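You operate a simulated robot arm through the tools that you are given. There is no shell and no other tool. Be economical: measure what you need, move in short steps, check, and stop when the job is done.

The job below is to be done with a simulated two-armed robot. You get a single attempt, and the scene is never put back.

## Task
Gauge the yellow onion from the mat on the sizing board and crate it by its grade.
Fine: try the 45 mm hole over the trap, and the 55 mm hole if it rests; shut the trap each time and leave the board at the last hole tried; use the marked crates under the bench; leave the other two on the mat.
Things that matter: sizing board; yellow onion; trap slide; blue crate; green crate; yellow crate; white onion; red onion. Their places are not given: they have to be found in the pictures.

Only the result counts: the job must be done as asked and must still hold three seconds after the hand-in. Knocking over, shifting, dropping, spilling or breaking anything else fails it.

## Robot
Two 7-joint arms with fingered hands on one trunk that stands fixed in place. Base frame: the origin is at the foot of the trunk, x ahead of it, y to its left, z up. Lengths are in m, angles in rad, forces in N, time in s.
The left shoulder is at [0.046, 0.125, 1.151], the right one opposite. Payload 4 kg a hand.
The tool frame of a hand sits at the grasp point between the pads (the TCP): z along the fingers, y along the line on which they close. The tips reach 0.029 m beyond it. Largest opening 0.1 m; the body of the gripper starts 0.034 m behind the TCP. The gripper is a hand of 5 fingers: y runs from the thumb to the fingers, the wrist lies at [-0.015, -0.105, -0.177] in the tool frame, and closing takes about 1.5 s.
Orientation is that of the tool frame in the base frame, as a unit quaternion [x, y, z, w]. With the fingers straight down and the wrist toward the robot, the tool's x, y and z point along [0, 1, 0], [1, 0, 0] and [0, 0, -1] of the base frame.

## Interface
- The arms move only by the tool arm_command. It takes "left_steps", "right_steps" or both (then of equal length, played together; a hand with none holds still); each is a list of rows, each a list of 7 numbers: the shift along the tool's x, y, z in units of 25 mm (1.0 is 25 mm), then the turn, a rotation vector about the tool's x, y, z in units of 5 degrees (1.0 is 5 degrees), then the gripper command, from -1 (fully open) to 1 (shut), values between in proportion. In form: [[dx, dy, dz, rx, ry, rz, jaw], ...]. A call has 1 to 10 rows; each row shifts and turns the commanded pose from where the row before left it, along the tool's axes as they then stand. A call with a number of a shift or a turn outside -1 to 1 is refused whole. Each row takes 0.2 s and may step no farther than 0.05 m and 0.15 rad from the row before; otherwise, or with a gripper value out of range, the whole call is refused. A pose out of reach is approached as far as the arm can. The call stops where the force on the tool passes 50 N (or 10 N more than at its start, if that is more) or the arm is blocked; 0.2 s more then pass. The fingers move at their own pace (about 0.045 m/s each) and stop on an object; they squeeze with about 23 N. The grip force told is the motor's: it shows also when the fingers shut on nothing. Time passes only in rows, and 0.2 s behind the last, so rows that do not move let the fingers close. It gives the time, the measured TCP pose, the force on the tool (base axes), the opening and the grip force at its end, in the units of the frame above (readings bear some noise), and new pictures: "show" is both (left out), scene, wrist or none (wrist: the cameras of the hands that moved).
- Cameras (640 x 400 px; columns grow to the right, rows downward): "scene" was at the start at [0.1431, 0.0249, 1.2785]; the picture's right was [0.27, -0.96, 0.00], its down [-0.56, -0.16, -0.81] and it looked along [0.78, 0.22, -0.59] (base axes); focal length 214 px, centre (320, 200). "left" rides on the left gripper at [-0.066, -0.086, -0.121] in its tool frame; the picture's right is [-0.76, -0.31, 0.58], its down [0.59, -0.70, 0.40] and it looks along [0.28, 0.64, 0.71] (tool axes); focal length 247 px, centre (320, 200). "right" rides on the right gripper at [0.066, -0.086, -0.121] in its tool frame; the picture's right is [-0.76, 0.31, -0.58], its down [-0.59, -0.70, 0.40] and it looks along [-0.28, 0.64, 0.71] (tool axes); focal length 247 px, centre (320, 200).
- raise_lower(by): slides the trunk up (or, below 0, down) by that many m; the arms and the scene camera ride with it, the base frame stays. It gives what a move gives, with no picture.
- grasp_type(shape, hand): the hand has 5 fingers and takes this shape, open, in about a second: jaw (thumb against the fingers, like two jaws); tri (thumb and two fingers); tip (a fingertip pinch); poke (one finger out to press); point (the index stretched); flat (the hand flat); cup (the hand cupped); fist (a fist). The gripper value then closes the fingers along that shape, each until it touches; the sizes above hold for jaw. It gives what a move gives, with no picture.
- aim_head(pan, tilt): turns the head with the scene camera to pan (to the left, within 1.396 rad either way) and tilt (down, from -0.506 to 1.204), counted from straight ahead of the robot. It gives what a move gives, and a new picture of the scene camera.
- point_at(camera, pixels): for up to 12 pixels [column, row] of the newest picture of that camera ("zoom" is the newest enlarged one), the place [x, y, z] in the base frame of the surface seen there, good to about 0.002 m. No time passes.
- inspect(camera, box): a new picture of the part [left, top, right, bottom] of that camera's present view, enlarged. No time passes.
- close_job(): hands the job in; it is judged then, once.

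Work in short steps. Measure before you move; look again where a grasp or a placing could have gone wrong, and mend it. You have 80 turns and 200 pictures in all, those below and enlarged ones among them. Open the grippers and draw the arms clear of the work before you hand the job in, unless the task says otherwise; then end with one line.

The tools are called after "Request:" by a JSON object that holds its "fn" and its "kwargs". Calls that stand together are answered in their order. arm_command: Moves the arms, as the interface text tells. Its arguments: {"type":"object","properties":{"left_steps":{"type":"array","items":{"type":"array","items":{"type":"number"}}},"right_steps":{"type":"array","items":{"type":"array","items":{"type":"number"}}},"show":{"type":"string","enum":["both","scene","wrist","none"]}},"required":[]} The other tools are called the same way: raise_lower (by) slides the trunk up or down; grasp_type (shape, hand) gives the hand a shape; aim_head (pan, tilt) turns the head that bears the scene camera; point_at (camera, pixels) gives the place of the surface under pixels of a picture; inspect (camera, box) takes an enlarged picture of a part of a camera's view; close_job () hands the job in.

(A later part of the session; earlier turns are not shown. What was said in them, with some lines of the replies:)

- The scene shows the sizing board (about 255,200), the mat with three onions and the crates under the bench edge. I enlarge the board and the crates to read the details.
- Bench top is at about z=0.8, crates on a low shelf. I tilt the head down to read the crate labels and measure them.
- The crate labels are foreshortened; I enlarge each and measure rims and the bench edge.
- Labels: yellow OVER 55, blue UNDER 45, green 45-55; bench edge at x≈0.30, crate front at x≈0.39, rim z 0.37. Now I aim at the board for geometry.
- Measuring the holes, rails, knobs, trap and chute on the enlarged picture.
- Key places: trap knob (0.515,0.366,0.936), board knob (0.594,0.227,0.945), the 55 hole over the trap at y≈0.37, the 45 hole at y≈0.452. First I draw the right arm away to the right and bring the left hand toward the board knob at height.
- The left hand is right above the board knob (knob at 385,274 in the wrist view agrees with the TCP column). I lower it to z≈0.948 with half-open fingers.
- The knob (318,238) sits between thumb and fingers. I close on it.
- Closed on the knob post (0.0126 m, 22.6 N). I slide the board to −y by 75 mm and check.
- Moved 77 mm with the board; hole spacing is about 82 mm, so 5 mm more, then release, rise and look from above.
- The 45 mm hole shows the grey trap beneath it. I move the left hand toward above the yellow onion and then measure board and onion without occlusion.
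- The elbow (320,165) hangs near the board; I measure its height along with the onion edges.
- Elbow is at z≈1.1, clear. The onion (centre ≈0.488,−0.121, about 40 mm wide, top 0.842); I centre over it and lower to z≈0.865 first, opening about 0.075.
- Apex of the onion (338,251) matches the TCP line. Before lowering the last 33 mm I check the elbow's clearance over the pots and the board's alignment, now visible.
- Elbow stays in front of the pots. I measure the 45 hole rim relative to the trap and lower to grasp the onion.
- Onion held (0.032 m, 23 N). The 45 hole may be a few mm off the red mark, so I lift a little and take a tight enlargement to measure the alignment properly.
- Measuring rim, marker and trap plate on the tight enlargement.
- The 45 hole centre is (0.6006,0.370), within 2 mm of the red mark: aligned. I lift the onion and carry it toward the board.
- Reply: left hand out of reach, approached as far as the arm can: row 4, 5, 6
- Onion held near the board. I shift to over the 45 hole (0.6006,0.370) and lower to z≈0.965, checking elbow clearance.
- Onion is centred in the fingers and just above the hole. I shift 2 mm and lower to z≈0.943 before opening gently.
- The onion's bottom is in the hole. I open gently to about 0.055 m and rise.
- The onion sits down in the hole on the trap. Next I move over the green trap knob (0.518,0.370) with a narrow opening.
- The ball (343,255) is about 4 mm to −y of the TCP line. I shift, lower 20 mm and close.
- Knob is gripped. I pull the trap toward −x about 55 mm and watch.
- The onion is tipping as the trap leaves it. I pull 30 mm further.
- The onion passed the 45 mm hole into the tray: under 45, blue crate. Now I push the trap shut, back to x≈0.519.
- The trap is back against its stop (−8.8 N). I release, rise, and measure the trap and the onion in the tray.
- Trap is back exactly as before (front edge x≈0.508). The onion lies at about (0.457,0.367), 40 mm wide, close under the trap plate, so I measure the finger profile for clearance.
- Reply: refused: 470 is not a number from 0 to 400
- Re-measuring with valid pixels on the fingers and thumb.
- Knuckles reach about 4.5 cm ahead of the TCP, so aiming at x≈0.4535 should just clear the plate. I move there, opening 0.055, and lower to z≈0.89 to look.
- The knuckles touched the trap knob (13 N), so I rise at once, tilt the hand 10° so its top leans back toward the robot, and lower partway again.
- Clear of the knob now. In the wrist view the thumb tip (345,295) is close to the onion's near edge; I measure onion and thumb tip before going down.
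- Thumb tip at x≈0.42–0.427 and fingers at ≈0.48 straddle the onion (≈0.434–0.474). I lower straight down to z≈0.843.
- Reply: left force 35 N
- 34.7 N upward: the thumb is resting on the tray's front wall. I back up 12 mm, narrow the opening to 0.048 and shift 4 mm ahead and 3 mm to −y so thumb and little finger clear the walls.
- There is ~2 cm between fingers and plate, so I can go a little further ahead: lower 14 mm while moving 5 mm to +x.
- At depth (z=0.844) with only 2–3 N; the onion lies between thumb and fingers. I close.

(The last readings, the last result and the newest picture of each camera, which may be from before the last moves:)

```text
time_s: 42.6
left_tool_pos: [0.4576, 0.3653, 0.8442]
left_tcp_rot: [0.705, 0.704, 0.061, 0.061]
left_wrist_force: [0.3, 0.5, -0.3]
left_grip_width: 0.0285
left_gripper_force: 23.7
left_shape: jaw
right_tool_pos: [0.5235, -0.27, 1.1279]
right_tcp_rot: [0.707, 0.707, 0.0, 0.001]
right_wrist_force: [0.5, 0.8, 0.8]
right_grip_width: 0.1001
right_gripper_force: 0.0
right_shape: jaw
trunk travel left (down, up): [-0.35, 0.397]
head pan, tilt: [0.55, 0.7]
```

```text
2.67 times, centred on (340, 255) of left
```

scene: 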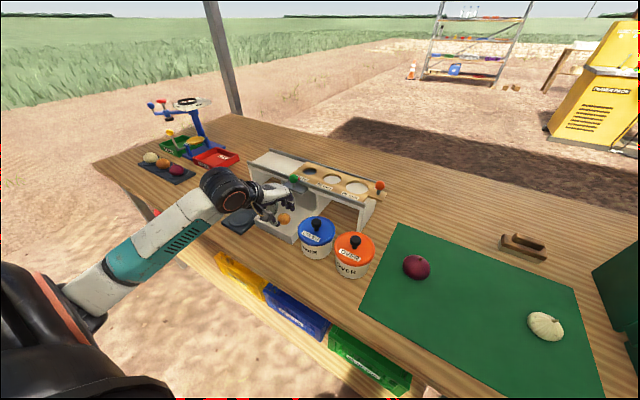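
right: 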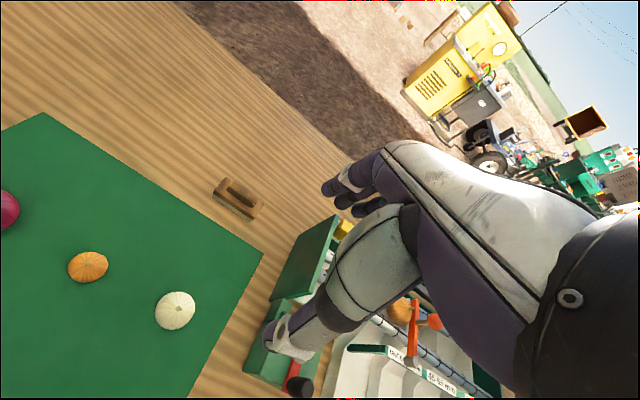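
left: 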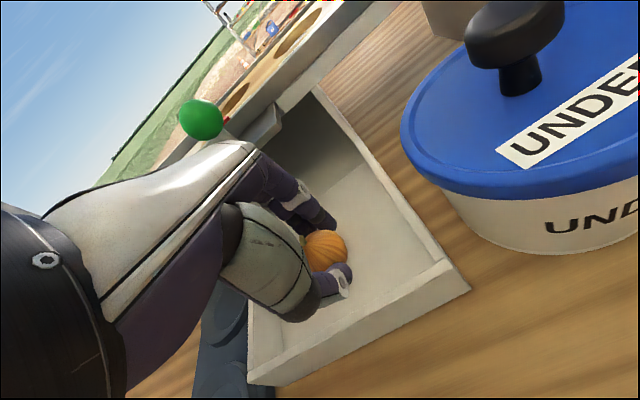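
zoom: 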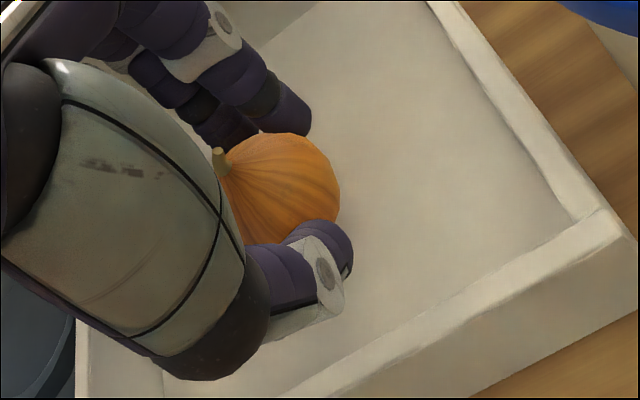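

Gripped (0.0285 m, 23.7 N). I lift gently and look.

Request:
{"fn": "arm_command", "kwargs": {"left_steps": [[0, 0, -0.4, 0, 0, 0, 1], [0, 0, -0.6, 0, 0, 0, 1], [0, -0.2, -0.8, 0, 0, 0, 1], [0, -0.3, -1, 0, 0, 0, 1], [0, -0.3, -1, 0, 0, 0, 1], [0, -0.3, -1, 0, 0, 0, 1]]}}

Request:
{"fn": "inspect", "kwargs": {"camera": "scene", "box": [230, 130, 350, 215]}}

```text
time_s: 44.0
left_tool_pos: [0.4089, 0.3635, 0.9564]
left_tcp_rot: [0.704, 0.705, 0.06, 0.061]
left_wrist_force: [0.7, 0.9, -0.3]
left_grip_width: 0.0284
left_gripper_force: 22.9
left_shape: jaw
right_tool_pos: [0.5232, -0.2699, 1.1286]
right_tcp_rot: [0.707, 0.707, 0.0, 0.0]
right_wrist_force: [1.0, 0.7, 0.4]
right_grip_width: 0.0999
right_gripper_force: 0.1
right_shape: jaw
trunk travel left (down, up): [-0.35, 0.397]
head pan, tilt: [0.55, 0.7]
```

scene: 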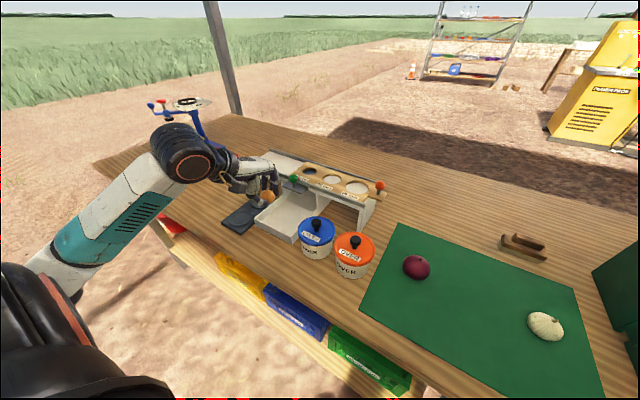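
left: 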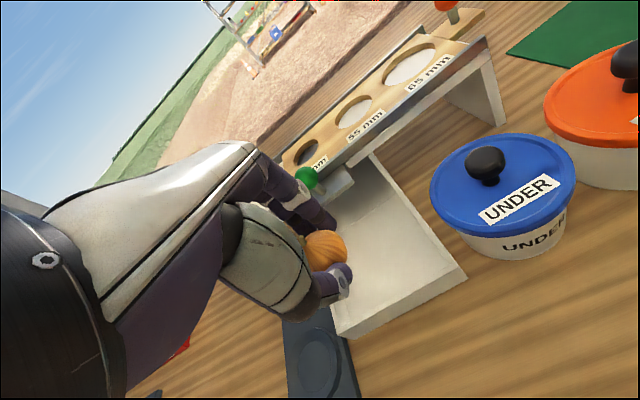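

```text
4.71 times, centred on (290, 172) of scene
```

zoom: 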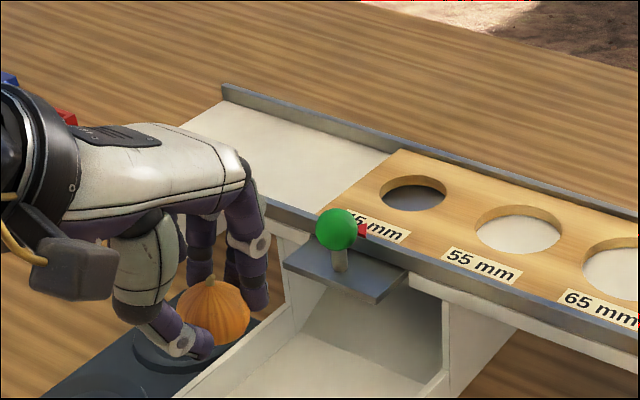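

Onion firmly held; board, trap and pots are unmoved. I draw the hand straight back to x≈0.2, in front of the bench edge (x 0.30).

Request:
{"fn": "arm_command", "kwargs": {"left_steps": [[0, -0.92, -0.3, 0, 0, 0, 1], [0, -0.92, -0.3, 0, 0, 0, 1], [0, -0.92, -0.16, 0, 0, 0, 1], [0, -0.92, -0.16, 0, 0, 0, 1], [0, -0.92, -0.16, 0, 0, 0, 1], [0, -0.92, -0.16, 0, 0, 0, 1], [0, -0.92, -0.16, 0, 0, 0, 1], [0, -0.92, -0.16, 0, 0, 0, 1], [0, -0.92, -0.16, 0, 0, 0, 1]]}}

Request:
{"fn": "aim_head", "kwargs": {"pan": 0.7, "tilt": 1.15}}

```text
time_s: 46.0
left_tool_pos: [0.2392, 0.4342, 0.9543]
left_tcp_rot: [0.706, 0.703, 0.061, 0.061]
left_wrist_force: [0.3, -0.1, -0.5]
left_grip_width: 0.0282
left_gripper_force: 23.6
left_shape: jaw
left hand out of reach, approached as far as the arm can: row 2, 3, 4, 5, 6, 7, 8, 9
right_tool_pos: [0.5228, -0.2693, 1.1286]
right_tcp_rot: [0.707, 0.707, 0.0, 0.001]
right_wrist_force: [0.2, 0.3, 0.2]
right_grip_width: 0.1
right_gripper_force: 0.0
right_shape: jaw
trunk travel left (down, up): [-0.35, 0.397]
head pan, tilt: [0.55, 0.7]
```

scene: 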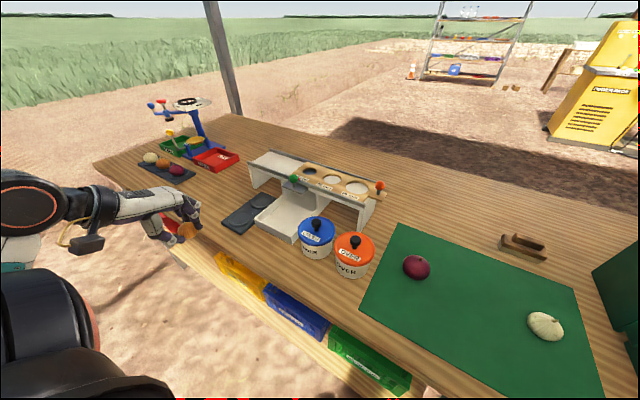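
left: 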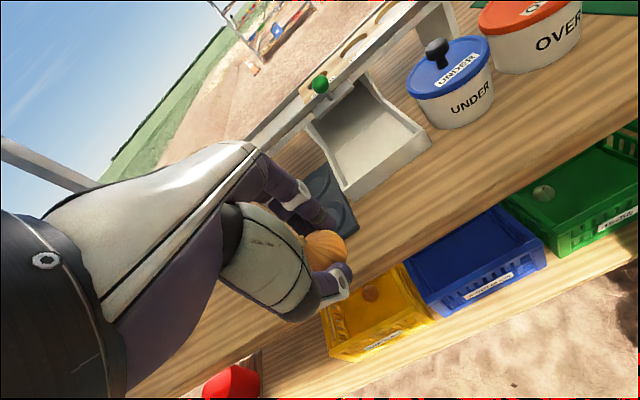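

```text
time_s: 46.9
left_tool_pos: [0.2388, 0.4342, 0.9531]
left_tcp_rot: [0.705, 0.704, 0.059, 0.062]
left_wrist_force: [-0.3, 0.7, -0.4]
left_grip_width: 0.0283
left_gripper_force: 23.3
left_shape: jaw
right_tool_pos: [0.5245, -0.2687, 1.1275]
right_tcp_rot: [0.707, 0.707, 0.0, 0.0]
right_wrist_force: [0.2, 0.2, 0.4]
right_grip_width: 0.0999
right_gripper_force: 0.1
right_shape: jaw
trunk travel left (down, up): [-0.35, 0.397]
head pan, tilt: [0.7, 1.15]
```

scene: 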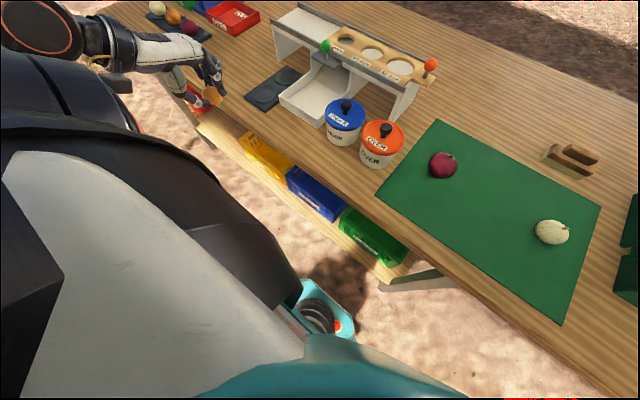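

The crates hold other produce too; blue is empty-looking. The hand is at its inner limit (0.239,0.434,0.954); lower relative to the shoulder it can retract more, so I go down and back a bit in front of the bench edge.

Request:
{"fn": "arm_command", "kwargs": {"left_steps": [[-0.3, -0.53, 0.5, 0, 0, 0, 1], [-0.3, -0.53, 0.6, 0, 0, 0, 1], [-0.3, -0.53, 0.7, 0, 0, 0, 1], [-0.3, -0.53, 0.7, 0, 0, 0, 1]]}}

Request:
{"fn": "point_at", "kwargs": {"camera": "scene", "pixels": [[225, 118], [262, 145], [300, 172], [340, 202]]}}

```text
time_s: 47.9
left_tool_pos: [0.2015, 0.4165, 0.8771]
left_tcp_rot: [0.705, 0.704, 0.061, 0.062]
left_wrist_force: [-0.4, -0.5, -0.6]
left_grip_width: 0.0284
left_gripper_force: 23.4
left_shape: jaw
left hand out of reach, approached as far as the arm can: row 1, 2
right_tool_pos: [0.5225, -0.269, 1.1271]
right_tcp_rot: [0.707, 0.707, 0.0, 0.0]
right_wrist_force: [0.6, 0.3, 0.4]
right_grip_width: 0.0994
right_gripper_force: 0.0
right_shape: jaw
trunk travel left (down, up): [-0.35, 0.397]
head pan, tilt: [0.7, 1.15]
```

scene: 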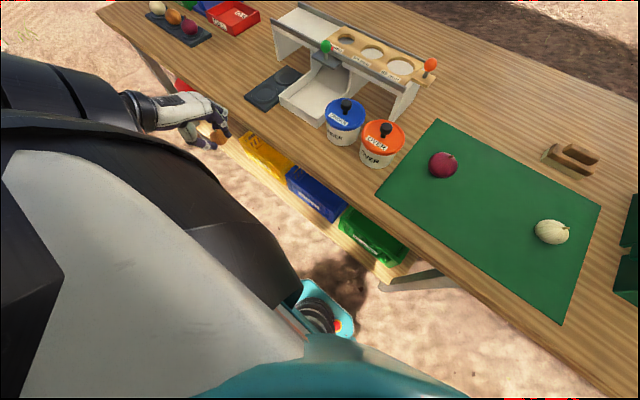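
left: 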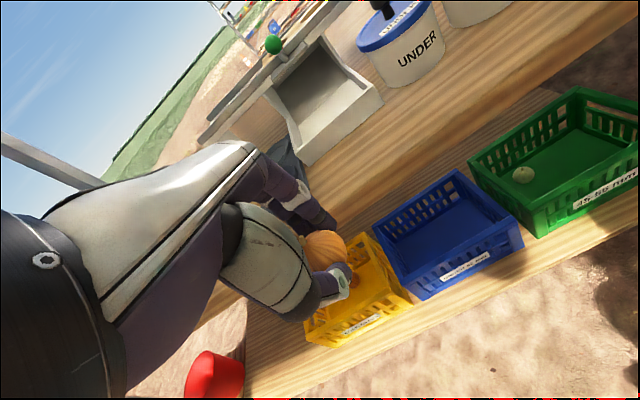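

```text
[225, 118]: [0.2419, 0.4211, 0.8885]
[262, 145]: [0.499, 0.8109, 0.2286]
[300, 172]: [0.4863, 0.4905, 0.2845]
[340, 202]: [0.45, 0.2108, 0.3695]
```

Wrist view shows the empty blue crate well. I measure its rim corners, floor and the bench edge.

Request:
{"fn": "point_at", "kwargs": {"camera": "left", "pixels": [[376, 237], [452, 172], [517, 222], [413, 280], [435, 235], [460, 225], [420, 215], [465, 265], [400, 200], [300, 250], [440, 160], [480, 120]]}}

```text
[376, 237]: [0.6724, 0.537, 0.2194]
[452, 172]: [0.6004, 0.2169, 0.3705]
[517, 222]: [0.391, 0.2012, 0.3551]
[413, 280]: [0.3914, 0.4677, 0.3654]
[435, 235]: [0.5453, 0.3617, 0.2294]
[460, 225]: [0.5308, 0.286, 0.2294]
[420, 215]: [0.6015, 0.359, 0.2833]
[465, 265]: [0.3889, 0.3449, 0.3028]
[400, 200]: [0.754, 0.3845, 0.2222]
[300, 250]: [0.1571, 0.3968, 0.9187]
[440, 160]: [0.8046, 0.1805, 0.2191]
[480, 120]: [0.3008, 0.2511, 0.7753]
```

Blue crate: x 0.39–0.605, y 0.20–0.475, floor 0.229, rim 0.37. Before lowering the trunk, the right hand (over the bench) must also be drawn in front of the bench edge; I pull it back at height first.

Request:
{"fn": "arm_command", "kwargs": {"right_steps": [[-0.4, -1, 0, 0, 0, 0, -1], [-0.4, -1, 0, 0, 0, 0, -1], [-0.4, -1, 0, 0, 0, 0, -1], [-0.4, -1, 0, 0, 0, 0, -1], [-0.6, -1, 0.1, 0, 0, 0, -1], [-0.6, -1, 0.1, 0, 0, 0, -1], [-0.6, -1, 0.2, 0, 0, 0, -1], [-0.6, -1, 0.4, 0, 0, 0, -0.5], [-0.6, -1, 0.4, 0, 0, 0, 0], [-0.6, -1, 0.4, 0, 0, 0, 0.5]]}}

Request:
{"fn": "aim_head", "kwargs": {"pan": -0.4, "tilt": 1.0}}

```text
time_s: 50.1
left_tool_pos: [0.2, 0.4163, 0.8779]
left_tcp_rot: [0.704, 0.704, 0.061, 0.062]
left_wrist_force: [0.1, -0.4, 0.2]
left_grip_width: 0.0285
left_gripper_force: 22.7
left_shape: jaw
right_tool_pos: [0.273, -0.3994, 1.0886]
right_tcp_rot: [0.707, 0.708, 0.0, 0.0]
right_wrist_force: [0.0, -0.3, 0.2]
right_grip_width: 0.0329
right_gripper_force: 0.0
right_shape: jaw
trunk travel left (down, up): [-0.35, 0.397]
head pan, tilt: [0.7, 1.15]
```

scene: 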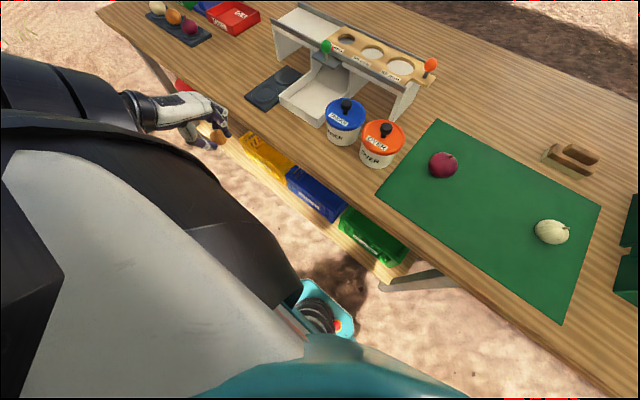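
right: 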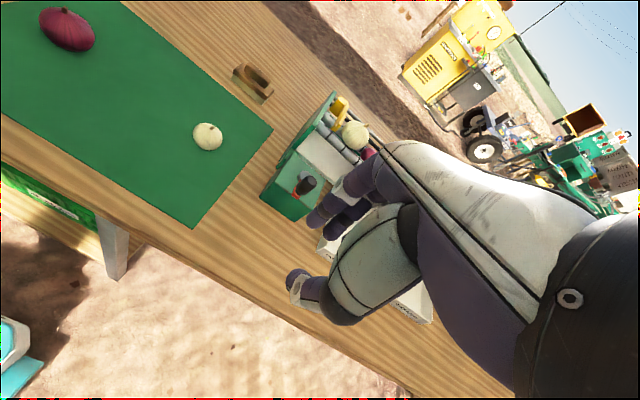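

```text
time_s: 51.4
left_tool_pos: [0.2002, 0.4163, 0.8772]
left_tcp_rot: [0.704, 0.704, 0.061, 0.061]
left_wrist_force: [-0.5, 0.4, -0.2]
left_grip_width: 0.0283
left_gripper_force: 22.9
left_shape: jaw
right_tool_pos: [0.2745, -0.3978, 1.0882]
right_tcp_rot: [0.707, 0.707, 0.0, -0.001]
right_wrist_force: [0.8, 0.3, 0.1]
right_grip_width: 0.0252
right_gripper_force: 0.1
right_shape: jaw
trunk travel left (down, up): [-0.35, 0.397]
head pan, tilt: [-0.4, 1.0]
```

scene: 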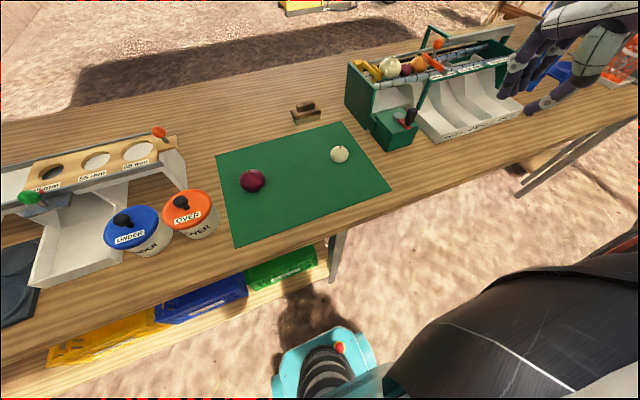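

I measure the bench edge and the bins near the right hand before lowering it further.

Request:
{"fn": "point_at", "kwargs": {"camera": "scene", "pixels": [[400, 198], [480, 165], [560, 138], [460, 135], [520, 112], [390, 145], [545, 108], [520, 85]]}}

```text
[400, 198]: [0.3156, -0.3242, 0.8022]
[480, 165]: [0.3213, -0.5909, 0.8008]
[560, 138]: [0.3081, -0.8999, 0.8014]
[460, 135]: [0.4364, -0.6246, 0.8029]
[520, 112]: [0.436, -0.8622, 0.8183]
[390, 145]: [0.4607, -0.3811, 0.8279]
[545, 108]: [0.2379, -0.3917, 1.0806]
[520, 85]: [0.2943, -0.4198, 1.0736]
```

Bench edge is straight at x≈0.30; bins stay beyond 0.436. I bring the right hand back to x≈0.2 and down to z≈0.92, shut.

Request:
{"fn": "arm_command", "kwargs": {"right_steps": [[0, -1, 0.6, 0, 0, 0, 0.5], [0, -1, 0.6, 0, 0, 0, 0.5], [0, -1, 0.6, 0, 0, 0, 0.5], [0, -0.5, 1, 0, 0, 0, 0.5], [0, -0.3, 1, 0, 0, 0, 0.5], [0, 0, 1, 0, 0, 0, 0.5], [0, 0, 1, 0, 0, 0, 0.5], [0, 0, 1, 0, 0, 0, 0.5]], "show": "scene"}}

Request:
{"fn": "point_at", "kwargs": {"camera": "scene", "pixels": [[540, 150], [530, 130], [560, 180], [500, 170]]}}

```text
time_s: 53.2
left_tool_pos: [0.2013, 0.4165, 0.877]
left_tcp_rot: [0.704, 0.705, 0.059, 0.062]
left_wrist_force: [1.0, 0.2, -0.1]
left_grip_width: 0.0284
left_gripper_force: 23.3
left_shape: jaw
right_tool_pos: [0.1904, -0.4403, 0.9312]
right_tcp_rot: [0.707, 0.707, -0.001, 0.001]
right_wrist_force: [0.9, 0.0, -0.2]
right_grip_width: 0.0255
right_gripper_force: 0.1
right_shape: jaw
right hand out of reach, approached as far as the arm can: row 1, 2, 3, 4, 5
trunk travel left (down, up): [-0.35, 0.397]
head pan, tilt: [-0.4, 1.0]
```

scene: 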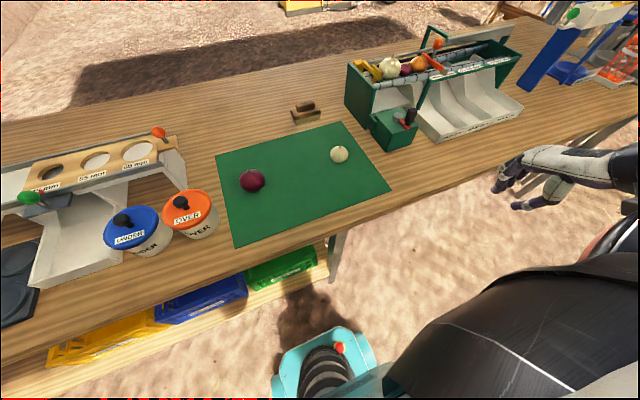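

```text
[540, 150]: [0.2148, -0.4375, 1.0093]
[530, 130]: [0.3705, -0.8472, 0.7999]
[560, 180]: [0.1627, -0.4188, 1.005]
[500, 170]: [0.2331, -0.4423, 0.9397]
```

Both hands are now in front of the bench. I lower the trunk in two parts.

Request:
{"fn": "raise_lower", "kwargs": {"by": -0.12}}

Request:
{"fn": "aim_head", "kwargs": {"pan": 0.5, "tilt": 1.1}}

```text
time_s: 54.7
left_tool_pos: [0.2015, 0.4168, 0.742]
left_tcp_rot: [0.707, 0.707, 0.026, 0.026]
left_wrist_force: [0.2, -0.1, 0.2]
left_grip_width: 0.0285
left_gripper_force: 23.2
left_shape: jaw
right_tool_pos: [0.197, -0.4392, 0.7967]
right_tcp_rot: [0.706, 0.706, -0.036, -0.035]
right_wrist_force: [0.1, 0.1, -0.6]
right_grip_width: 0.0253
right_gripper_force: 0.0
right_shape: jaw
trunk travel left (down, up): [-0.23, 0.517]
head pan, tilt: [-0.4, 1.0]
```

```text
time_s: 55.9
left_tool_pos: [0.2018, 0.4162, 0.7421]
left_tcp_rot: [0.707, 0.707, 0.026, 0.027]
left_wrist_force: [0.1, 0.5, -0.6]
left_grip_width: 0.0282
left_gripper_force: 22.7
left_shape: jaw
right_tool_pos: [0.1966, -0.4395, 0.7965]
right_tcp_rot: [0.706, 0.706, -0.036, -0.035]
right_wrist_force: [0.2, 0.2, 0.4]
right_grip_width: 0.0252
right_gripper_force: 0.0
right_shape: jaw
trunk travel left (down, up): [-0.23, 0.517]
head pan, tilt: [0.499, 1.1]
```

scene: 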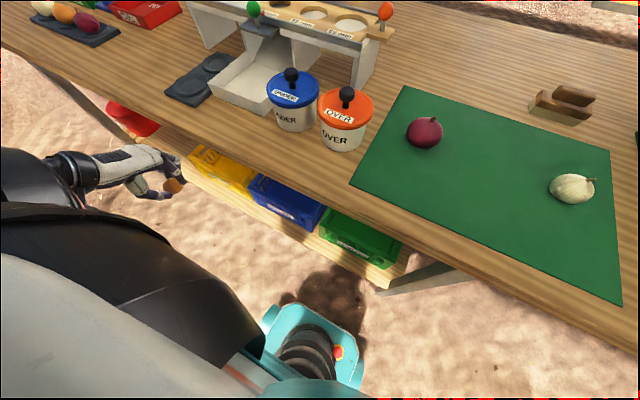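

The trunk lowers with a small lean (hand pitch changed ~6°), x stays ≈0.20. I continue down.

Request:
{"fn": "raise_lower", "kwargs": {"by": -0.12}}

```text
time_s: 57.4
left_tool_pos: [0.2003, 0.4167, 0.6039]
left_tcp_rot: [0.707, 0.707, -0.024, -0.024]
left_wrist_force: [0.0, 0.4, -0.2]
left_grip_width: 0.0284
left_gripper_force: 23.1
left_shape: jaw
right_tool_pos: [0.2024, -0.4398, 0.6594]
right_tcp_rot: [0.701, 0.703, -0.085, -0.084]
right_wrist_force: [-1.1, -0.3, 1.1]
right_grip_width: 0.0252
right_gripper_force: 0.1
right_shape: jaw
trunk travel left (down, up): [-0.11, 0.637]
head pan, tilt: [0.499, 1.1]
```

Continuing to the bottom of the travel and then looking.

Request:
{"fn": "raise_lower", "kwargs": {"by": -0.1}}

Request:
{"fn": "aim_head", "kwargs": {"pan": 0.6, "tilt": 1.0}}

```text
time_s: 58.8
left_tool_pos: [0.1949, 0.4166, 0.4915]
left_tcp_rot: [0.703, 0.703, -0.077, -0.075]
left_wrist_force: [0.5, 0.6, -0.6]
left_grip_width: 0.0283
left_gripper_force: 23.0
left_shape: jaw
right_tool_pos: [0.206, -0.4402, 0.5458]
right_tcp_rot: [0.693, 0.694, -0.138, -0.137]
right_wrist_force: [0.5, -0.2, 0.7]
right_grip_width: 0.0254
right_gripper_force: 0.1
right_shape: jaw
trunk travel left (down, up): [-0.01, 0.737]
head pan, tilt: [0.499, 1.1]
```

```text
time_s: 59.4
left_tool_pos: [0.194, 0.4161, 0.4919]
left_tcp_rot: [0.703, 0.703, -0.078, -0.077]
left_wrist_force: [0.2, 0.7, -0.4]
left_grip_width: 0.0283
left_gripper_force: 22.8
left_shape: jaw
right_tool_pos: [0.2054, -0.4398, 0.5464]
right_tcp_rot: [0.693, 0.694, -0.138, -0.137]
right_wrist_force: [0.9, -1.1, 0.1]
right_grip_width: 0.0254
right_gripper_force: 0.1
right_shape: jaw
trunk travel left (down, up): [-0.01, 0.737]
head pan, tilt: [0.6, 1.0]
```

scene: 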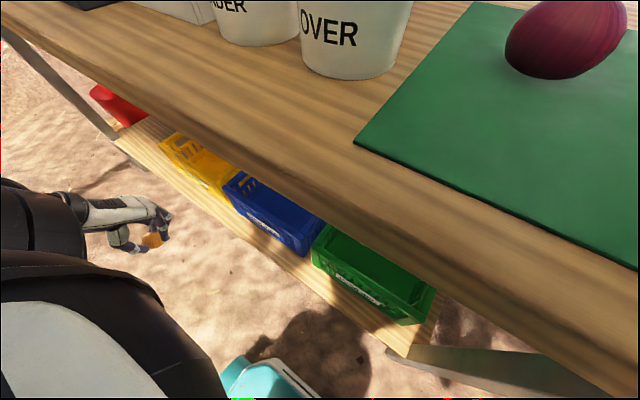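

Hand is at (0.194,0.416,0.492), pitched −12.5°. I move it forward under the bench above rim height while pitching it to about +12° (fingers forward).

Request:
{"fn": "arm_command", "kwargs": {"left_steps": [[-0.4, 0.94, -0.21, -1, 0, 0, 1], [-0.4, 0.95, -0.12, -1, 0, 0, 1], [-0.4, 0.96, -0.04, -1, 0, 0, 1], [-0.4, 0.96, 0.04, -1, 0, 0, 1], [-0.4, 0.95, 0.12, -1, 0, 0, 1]]}}

```text
time_s: 60.6
left_tool_pos: [0.314, 0.3803, 0.4822]
left_tcp_rot: [0.704, 0.702, 0.077, 0.078]
left_wrist_force: [0.2, -0.5, 0.6]
left_grip_width: 0.0285
left_gripper_force: 23.3
left_shape: jaw
left hand out of reach, approached as far as the arm can: row 1, 2, 3
right_tool_pos: [0.2058, -0.4393, 0.5456]
right_tcp_rot: [0.694, 0.694, -0.137, -0.137]
right_wrist_force: [-0.8, 1.0, 0.3]
right_grip_width: 0.0256
right_gripper_force: 0.0
right_shape: jaw
trunk travel left (down, up): [-0.01, 0.737]
head pan, tilt: [0.6, 1.0]
```

scene: 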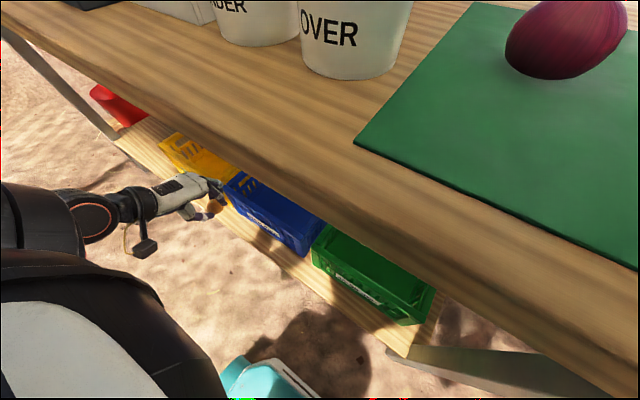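
left: 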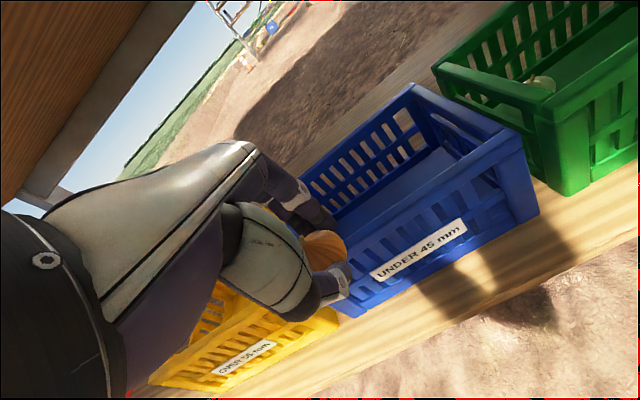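

Working well: hand under the bench, above the crate rim. I move forward to about (0.48,0.34,0.47).

Request:
{"fn": "arm_command", "kwargs": {"left_steps": [[-0.23, 0.92, 0.22, 0, 0, 0, 1], [-0.23, 0.92, 0.22, 0, 0, 0, 1], [-0.23, 0.92, 0.22, 0, 0, 0, 1], [-0.23, 0.92, 0.22, 0, 0, 0, 1], [-0.23, 0.92, 0.22, 0, 0, 0, 1], [-0.23, 0.92, 0.22, 0, 0, 0, 1], [-0.23, 0.92, 0.22, 0, 0, 0, 1]]}}

```text
time_s: 62.2
left_tool_pos: [0.4799, 0.3407, 0.4808]
left_tcp_rot: [0.702, 0.703, 0.077, 0.079]
left_wrist_force: [-0.2, 0.2, -0.5]
left_grip_width: 0.0281
left_gripper_force: 22.8
left_shape: jaw
left hand out of reach, approached as far as the arm can: row 1
right_tool_pos: [0.2054, -0.4416, 0.5452]
right_tcp_rot: [0.693, 0.694, -0.137, -0.137]
right_wrist_force: [0.2, 0.4, -0.4]
right_grip_width: 0.0254
right_gripper_force: 0.0
right_shape: jaw
trunk travel left (down, up): [-0.01, 0.737]
head pan, tilt: [0.6, 1.0]
```

scene: 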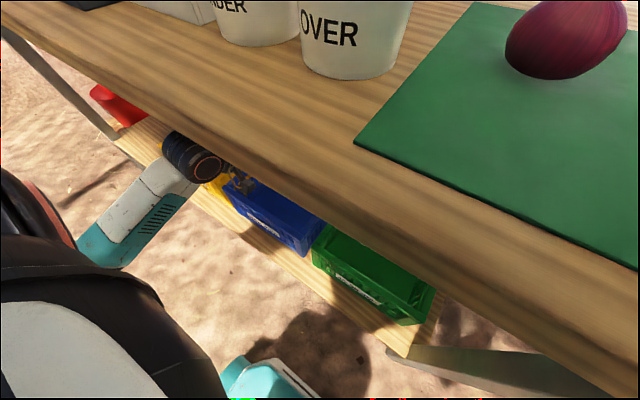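
left: 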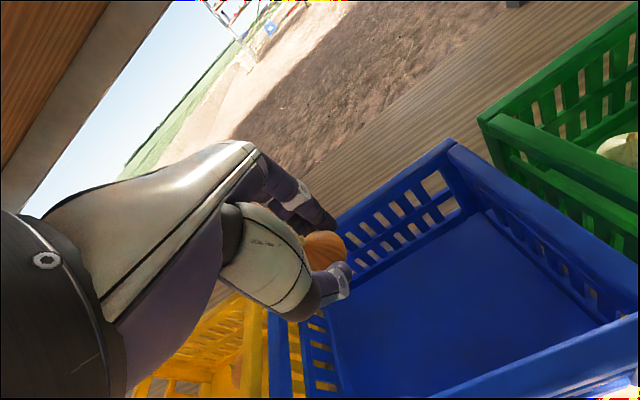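

Directly over the empty blue crate. I straighten the hand to vertical while lowering, moving 2 cm ahead for wrist clearance over the front rim, down to z≈0.33.

Request:
{"fn": "arm_command", "kwargs": {"left_steps": [[0, 0.1, 0.84, 1, 0, 0, 1], [0, 0.17, 0.83, 1, 0, 0, 1], [0, 0.24, 0.82, 0.5, 0, 0, 1], [0, 0, 0.9, 0, 0, 0, 1], [0, 0, 0.9, 0, 0, 0, 1], [0, 0, 0.9, 0, 0, 0, 1], [0, 0, 0.8, 0, 0, 0, 1]]}}

Request:
{"fn": "inspect", "kwargs": {"camera": "scene", "box": [140, 110, 300, 260]}}

```text
time_s: 63.8
left_tool_pos: [0.4999, 0.3407, 0.3316]
left_tcp_rot: [0.707, 0.707, 0.0, 0.002]
left_wrist_force: [0.1, 0.3, -0.1]
left_grip_width: 0.0284
left_gripper_force: 22.2
left_shape: jaw
right_tool_pos: [0.2052, -0.4407, 0.5455]
right_tcp_rot: [0.694, 0.693, -0.138, -0.138]
right_wrist_force: [0.4, 0.5, -0.1]
right_grip_width: 0.0252
right_gripper_force: 0.0
right_shape: jaw
trunk travel left (down, up): [-0.01, 0.737]
head pan, tilt: [0.6, 1.0]
```

scene: 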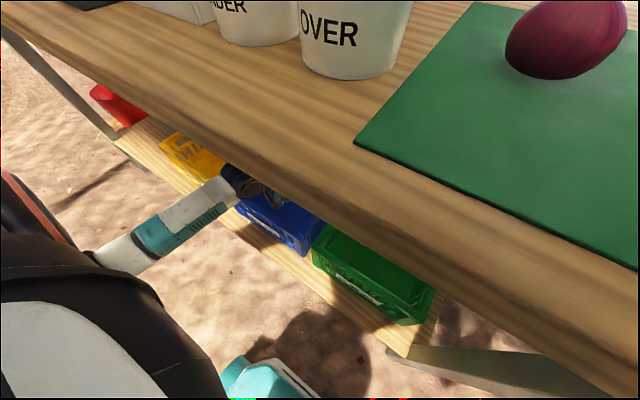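
left: 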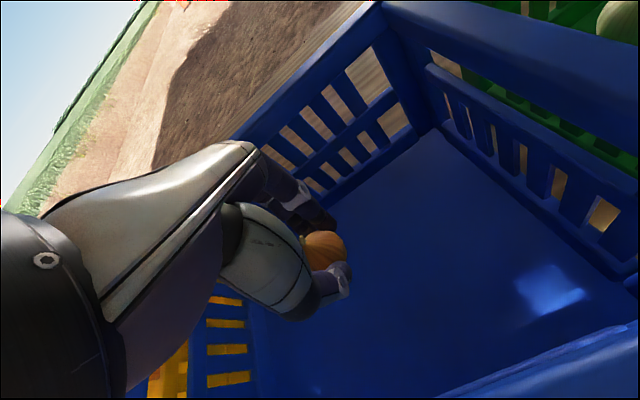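

```text
2.67 times, centred on (220, 185) of scene
```

zoom: 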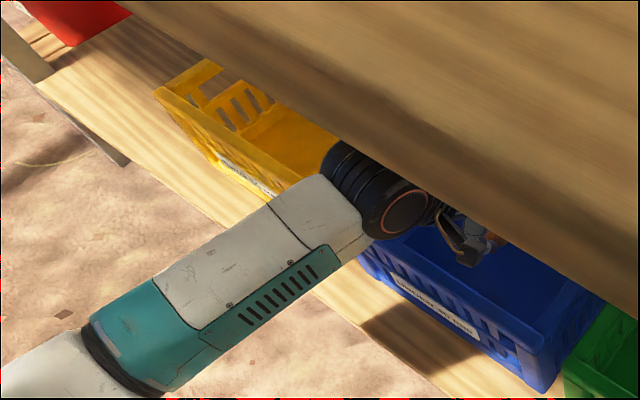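

Inside the crate with no contact. I check the wrist joint's underside against the rim before the last 5 cm.

Request:
{"fn": "point_at", "kwargs": {"camera": "zoom", "pixels": [[398, 237], [370, 225], [405, 215], [345, 250], [300, 285], [420, 250], [465, 258]]}}

```text
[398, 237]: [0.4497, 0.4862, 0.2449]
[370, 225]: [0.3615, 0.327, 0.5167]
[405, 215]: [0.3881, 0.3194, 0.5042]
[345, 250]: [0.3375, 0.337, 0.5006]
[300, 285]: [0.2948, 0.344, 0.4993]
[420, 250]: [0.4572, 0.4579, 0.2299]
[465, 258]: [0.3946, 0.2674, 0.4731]
```

Lowest parts there are around z 0.46, so 5.5 cm more leaves clearance over the 0.37 rim. I lower to z≈0.276.

Request:
{"fn": "arm_command", "kwargs": {"left_steps": [[0, 0, 0.8, 0, 0, 0, 1], [0, 0, 0.7, 0, 0, 0, 1], [0, 0, 0.5, 0, 0, 0, 1], [0, 0, 0.25, 0, 0, 0, 1]], "show": "wrist"}}

Request:
{"fn": "inspect", "kwargs": {"camera": "left", "box": [220, 180, 460, 330]}}

```text
time_s: 64.8
left_tool_pos: [0.5003, 0.3402, 0.2761]
left_tcp_rot: [0.707, 0.707, -0.001, 0.002]
left_wrist_force: [0.0, 0.0, -0.7]
left_grip_width: 0.028
left_gripper_force: 23.3
left_shape: jaw
right_tool_pos: [0.2062, -0.4399, 0.545]
right_tcp_rot: [0.694, 0.694, -0.138, -0.138]
right_wrist_force: [-0.4, -0.2, 0.4]
right_grip_width: 0.0253
right_gripper_force: 0.2
right_shape: jaw
trunk travel left (down, up): [-0.01, 0.737]
head pan, tilt: [0.6, 1.0]
```

left: 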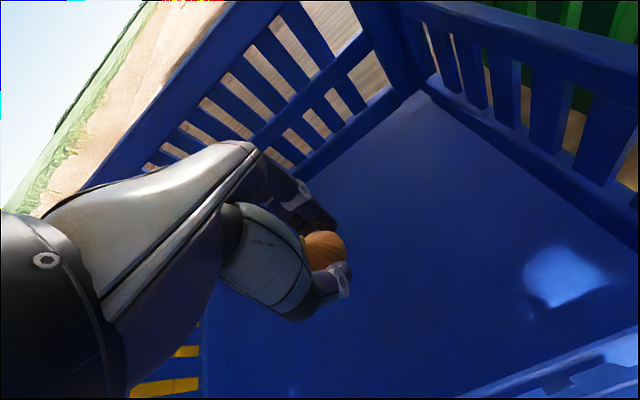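

```text
2.67 times, centred on (340, 255) of left
```

zoom: 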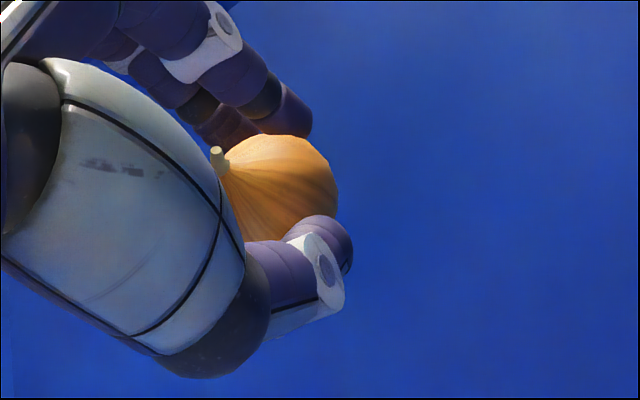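

About 6 mm above the crate floor. I lower 5 mm more, open gently and rise straight up.

Request:
{"fn": "arm_command", "kwargs": {"left_steps": [[0, 0, 0.2, 0, 0, 0, 1], [0, 0, 0, 0, 0, 0, 0.3], [0, 0, 0, 0, 0, 0, 0], [0, 0, 0, 0, 0, 0, -0.3], [0, 0, 0, 0, 0, 0, -0.3], [0, 0, 0, 0, 0, 0, -0.3], [0, 0, -0.8, 0, 0, 0, -0.3], [0, 0, -1, 0, 0, 0, -0.3], [0, 0, -1, 0, 0, 0, -0.3]], "show": "wrist"}}

```text
time_s: 66.8
left_tool_pos: [0.5008, 0.3394, 0.3412]
left_tcp_rot: [0.707, 0.707, -0.001, 0.001]
left_wrist_force: [-1.0, -0.4, 0.3]
left_grip_width: 0.0646
left_gripper_force: 0.1
left_shape: jaw
right_tool_pos: [0.2048, -0.4411, 0.5451]
right_tcp_rot: [0.694, 0.693, -0.137, -0.138]
right_wrist_force: [0.1, 0.2, -0.1]
right_grip_width: 0.0252
right_gripper_force: 0.0
right_shape: jaw
trunk travel left (down, up): [-0.01, 0.737]
head pan, tilt: [0.6, 1.0]
```

left: 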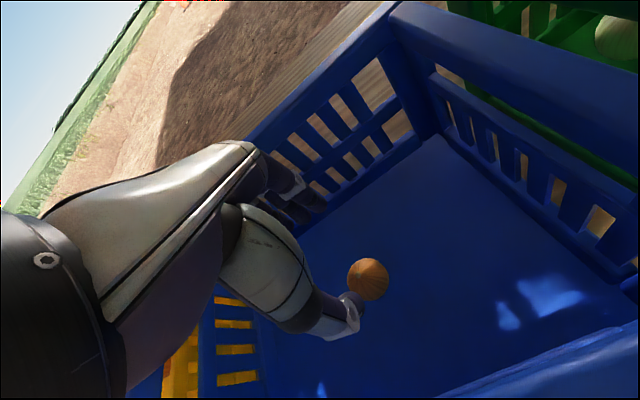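

The onion rests in the blue crate. I retrace the path: up to z≈0.48, tilting back.

Request:
{"fn": "arm_command", "kwargs": {"left_steps": [[0, 0, -0.9, 0, 0, 0, -0.3], [0, 0, -0.9, 0, 0, 0, -0.3], [0, 0, -0.9, 0, 0, 0, -0.3], [0, -0.24, -0.9, -0.5, 0, 0, 0], [0, -0.17, -0.9, -1, 0, 0, 0.5], [0, -0.1, -0.9, -1, 0, 0, 0.5]], "show": "wrist"}}

Request:
{"fn": "arm_command", "kwargs": {"left_steps": [[0.23, -0.92, -0.22, 0, 0, 0, 0.5], [0.23, -0.92, -0.22, 0, 0, 0, 0.5], [0.23, -0.92, -0.22, 0, 0, 0, 0.5], [0.23, -0.92, -0.22, 0, 0, 0, 0.5], [0.23, -0.92, -0.22, 0, 0, 0, 0.5], [0.23, -0.92, -0.22, 0, 0, 0, 0.5], [0.23, -0.92, -0.22, 0, 0, 0, 0.5]]}}

```text
time_s: 68.2
left_tool_pos: [0.4839, 0.3411, 0.4749]
left_tcp_rot: [0.702, 0.703, 0.077, 0.078]
left_wrist_force: [0.3, -0.3, -1.1]
left_grip_width: 0.0253
left_gripper_force: 0.1
left_shape: jaw
right_tool_pos: [0.2073, -0.4403, 0.5454]
right_tcp_rot: [0.693, 0.694, -0.137, -0.138]
right_wrist_force: [-0.3, 0.3, -0.8]
right_grip_width: 0.0254
right_gripper_force: 0.1
right_shape: jaw
trunk travel left (down, up): [-0.01, 0.737]
head pan, tilt: [0.6, 1.0]
```

left: 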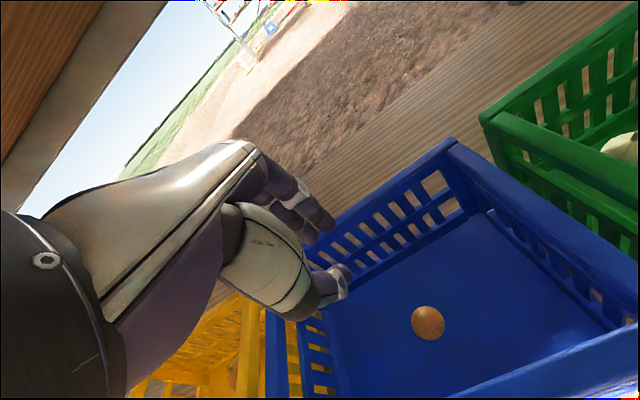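

```text
time_s: 69.8
left_tool_pos: [0.319, 0.3826, 0.4766]
left_tcp_rot: [0.703, 0.703, 0.077, 0.079]
left_wrist_force: [0.6, 0.1, -0.6]
left_grip_width: 0.0249
left_gripper_force: 0.0
left_shape: jaw
right_tool_pos: [0.2057, -0.4407, 0.5454]
right_tcp_rot: [0.694, 0.693, -0.136, -0.137]
right_wrist_force: [0.2, -0.4, -0.5]
right_grip_width: 0.0252
right_gripper_force: 0.0
right_shape: jaw
trunk travel left (down, up): [-0.01, 0.737]
head pan, tilt: [0.6, 1.0]
```

scene: 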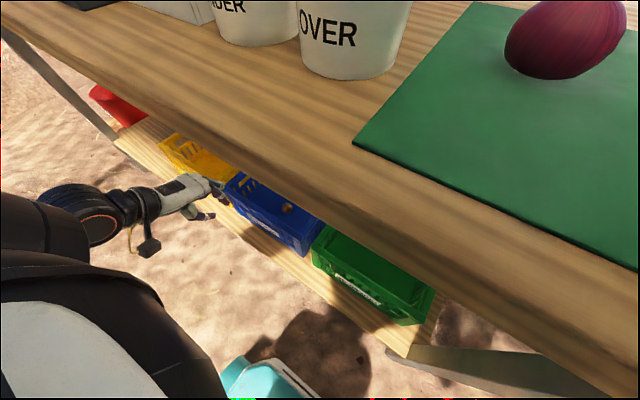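
left: 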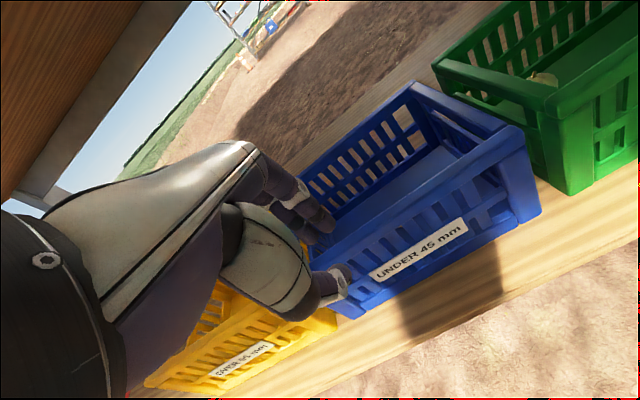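

Onion visible in the blue crate at (288,208). I draw the left hand back to x≈0.2, clear of bench and crate, opening the grippers.

Request:
{"fn": "arm_command", "kwargs": {"left_steps": [[0.4, -0.95, -0.12, 1, 0, 0, 0.5], [0.4, -0.96, -0.04, 1, 0, 0, 0.5], [0.4, -0.96, 0.04, 1, 0, 0, 0], [0.4, -0.95, 0.12, 1, 0, 0, -0.5], [0.4, -0.94, 0.2, 0.5, 0, 0, -1], [0, 0, 0, 0, 0, 0, -1], [0, 0, 0, 0, 0, 0, -1]], "right_steps": [[0, 0, 0, 0, 0, 0, 0.2], [0, 0, 0, 0, 0, 0, -0.2], [0, 0, 0, 0, 0, 0, -0.6], [0, 0, 0, 0, 0, 0, -0.8], [0, 0, 0, 0, 0, 0, -0.8], [0, 0, 0, 0, 0, 0, -0.8], [0, 0, 0, 0, 0, 0, -0.8]], "show": "scene"}}

Request:
{"fn": "inspect", "kwargs": {"camera": "scene", "box": [140, 120, 460, 330]}}

Request:
{"fn": "aim_head", "kwargs": {"pan": 0.9, "tilt": 0.5}}

```text
time_s: 71.4
left_tool_pos: [0.1984, 0.4317, 0.467]
left_tcp_rot: [0.705, 0.704, -0.062, -0.061]
left_wrist_force: [-0.2, -0.5, 1.3]
left_grip_width: 0.0999
left_gripper_force: 0.0
left_shape: jaw
right_tool_pos: [0.2057, -0.4403, 0.545]
right_tcp_rot: [0.694, 0.694, -0.137, -0.138]
right_wrist_force: [-1.0, 0.6, -0.4]
right_grip_width: 0.0898
right_gripper_force: 0.0
right_shape: jaw
trunk travel left (down, up): [-0.01, 0.737]
head pan, tilt: [0.6, 1.0]
```

scene: 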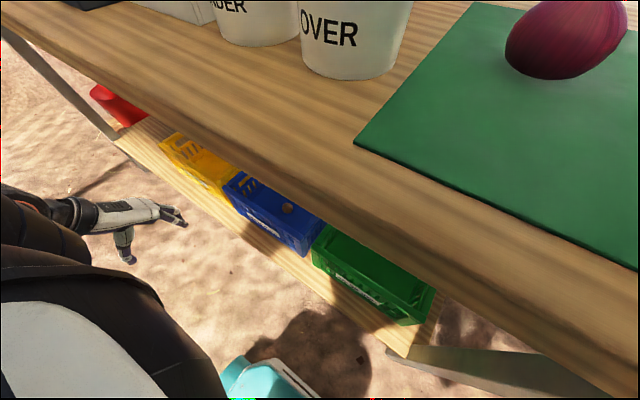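

```text
1.90 times, centred on (300, 225) of scene
```

zoom: 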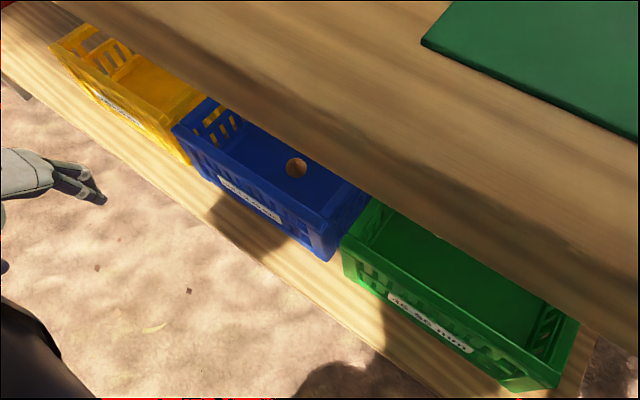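

```text
time_s: 72.3
left_tool_pos: [0.1997, 0.4317, 0.4669]
left_tcp_rot: [0.704, 0.705, -0.062, -0.061]
left_wrist_force: [-0.4, 0.9, -0.2]
left_grip_width: 0.0996
left_gripper_force: 0.1
left_shape: jaw
right_tool_pos: [0.2057, -0.4408, 0.5448]
right_tcp_rot: [0.694, 0.693, -0.137, -0.138]
right_wrist_force: [-0.2, 0.0, 0.2]
right_grip_width: 0.0898
right_gripper_force: 0.0
right_shape: jaw
trunk travel left (down, up): [-0.01, 0.737]
head pan, tilt: [0.901, 0.499]
```

scene: 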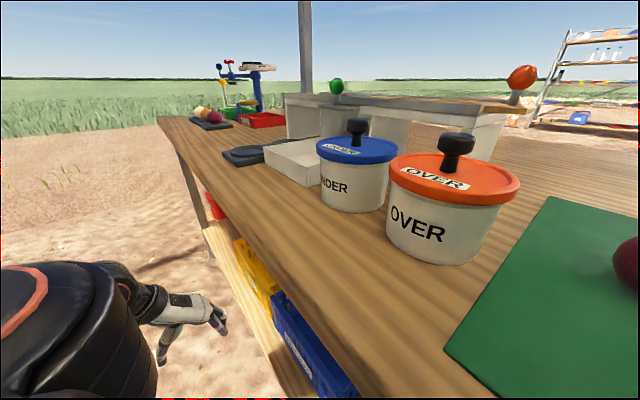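

The yellow onion is in the blue crate, and the board is at the 45 mm hole with the trap shut. The red and white onions were still on the mat when last seen, and both arms are clear with open grippers. I hand in.

Request:
{"fn": "close_job", "kwargs": {}}

```text
The job is handed in.
```

The yellow onion fell through the 45 mm hole, so I put it in the blue UNDER 45 mm crate; the trap is shut, the board is left at 45 mm, and the red and white onions are still on the mat.
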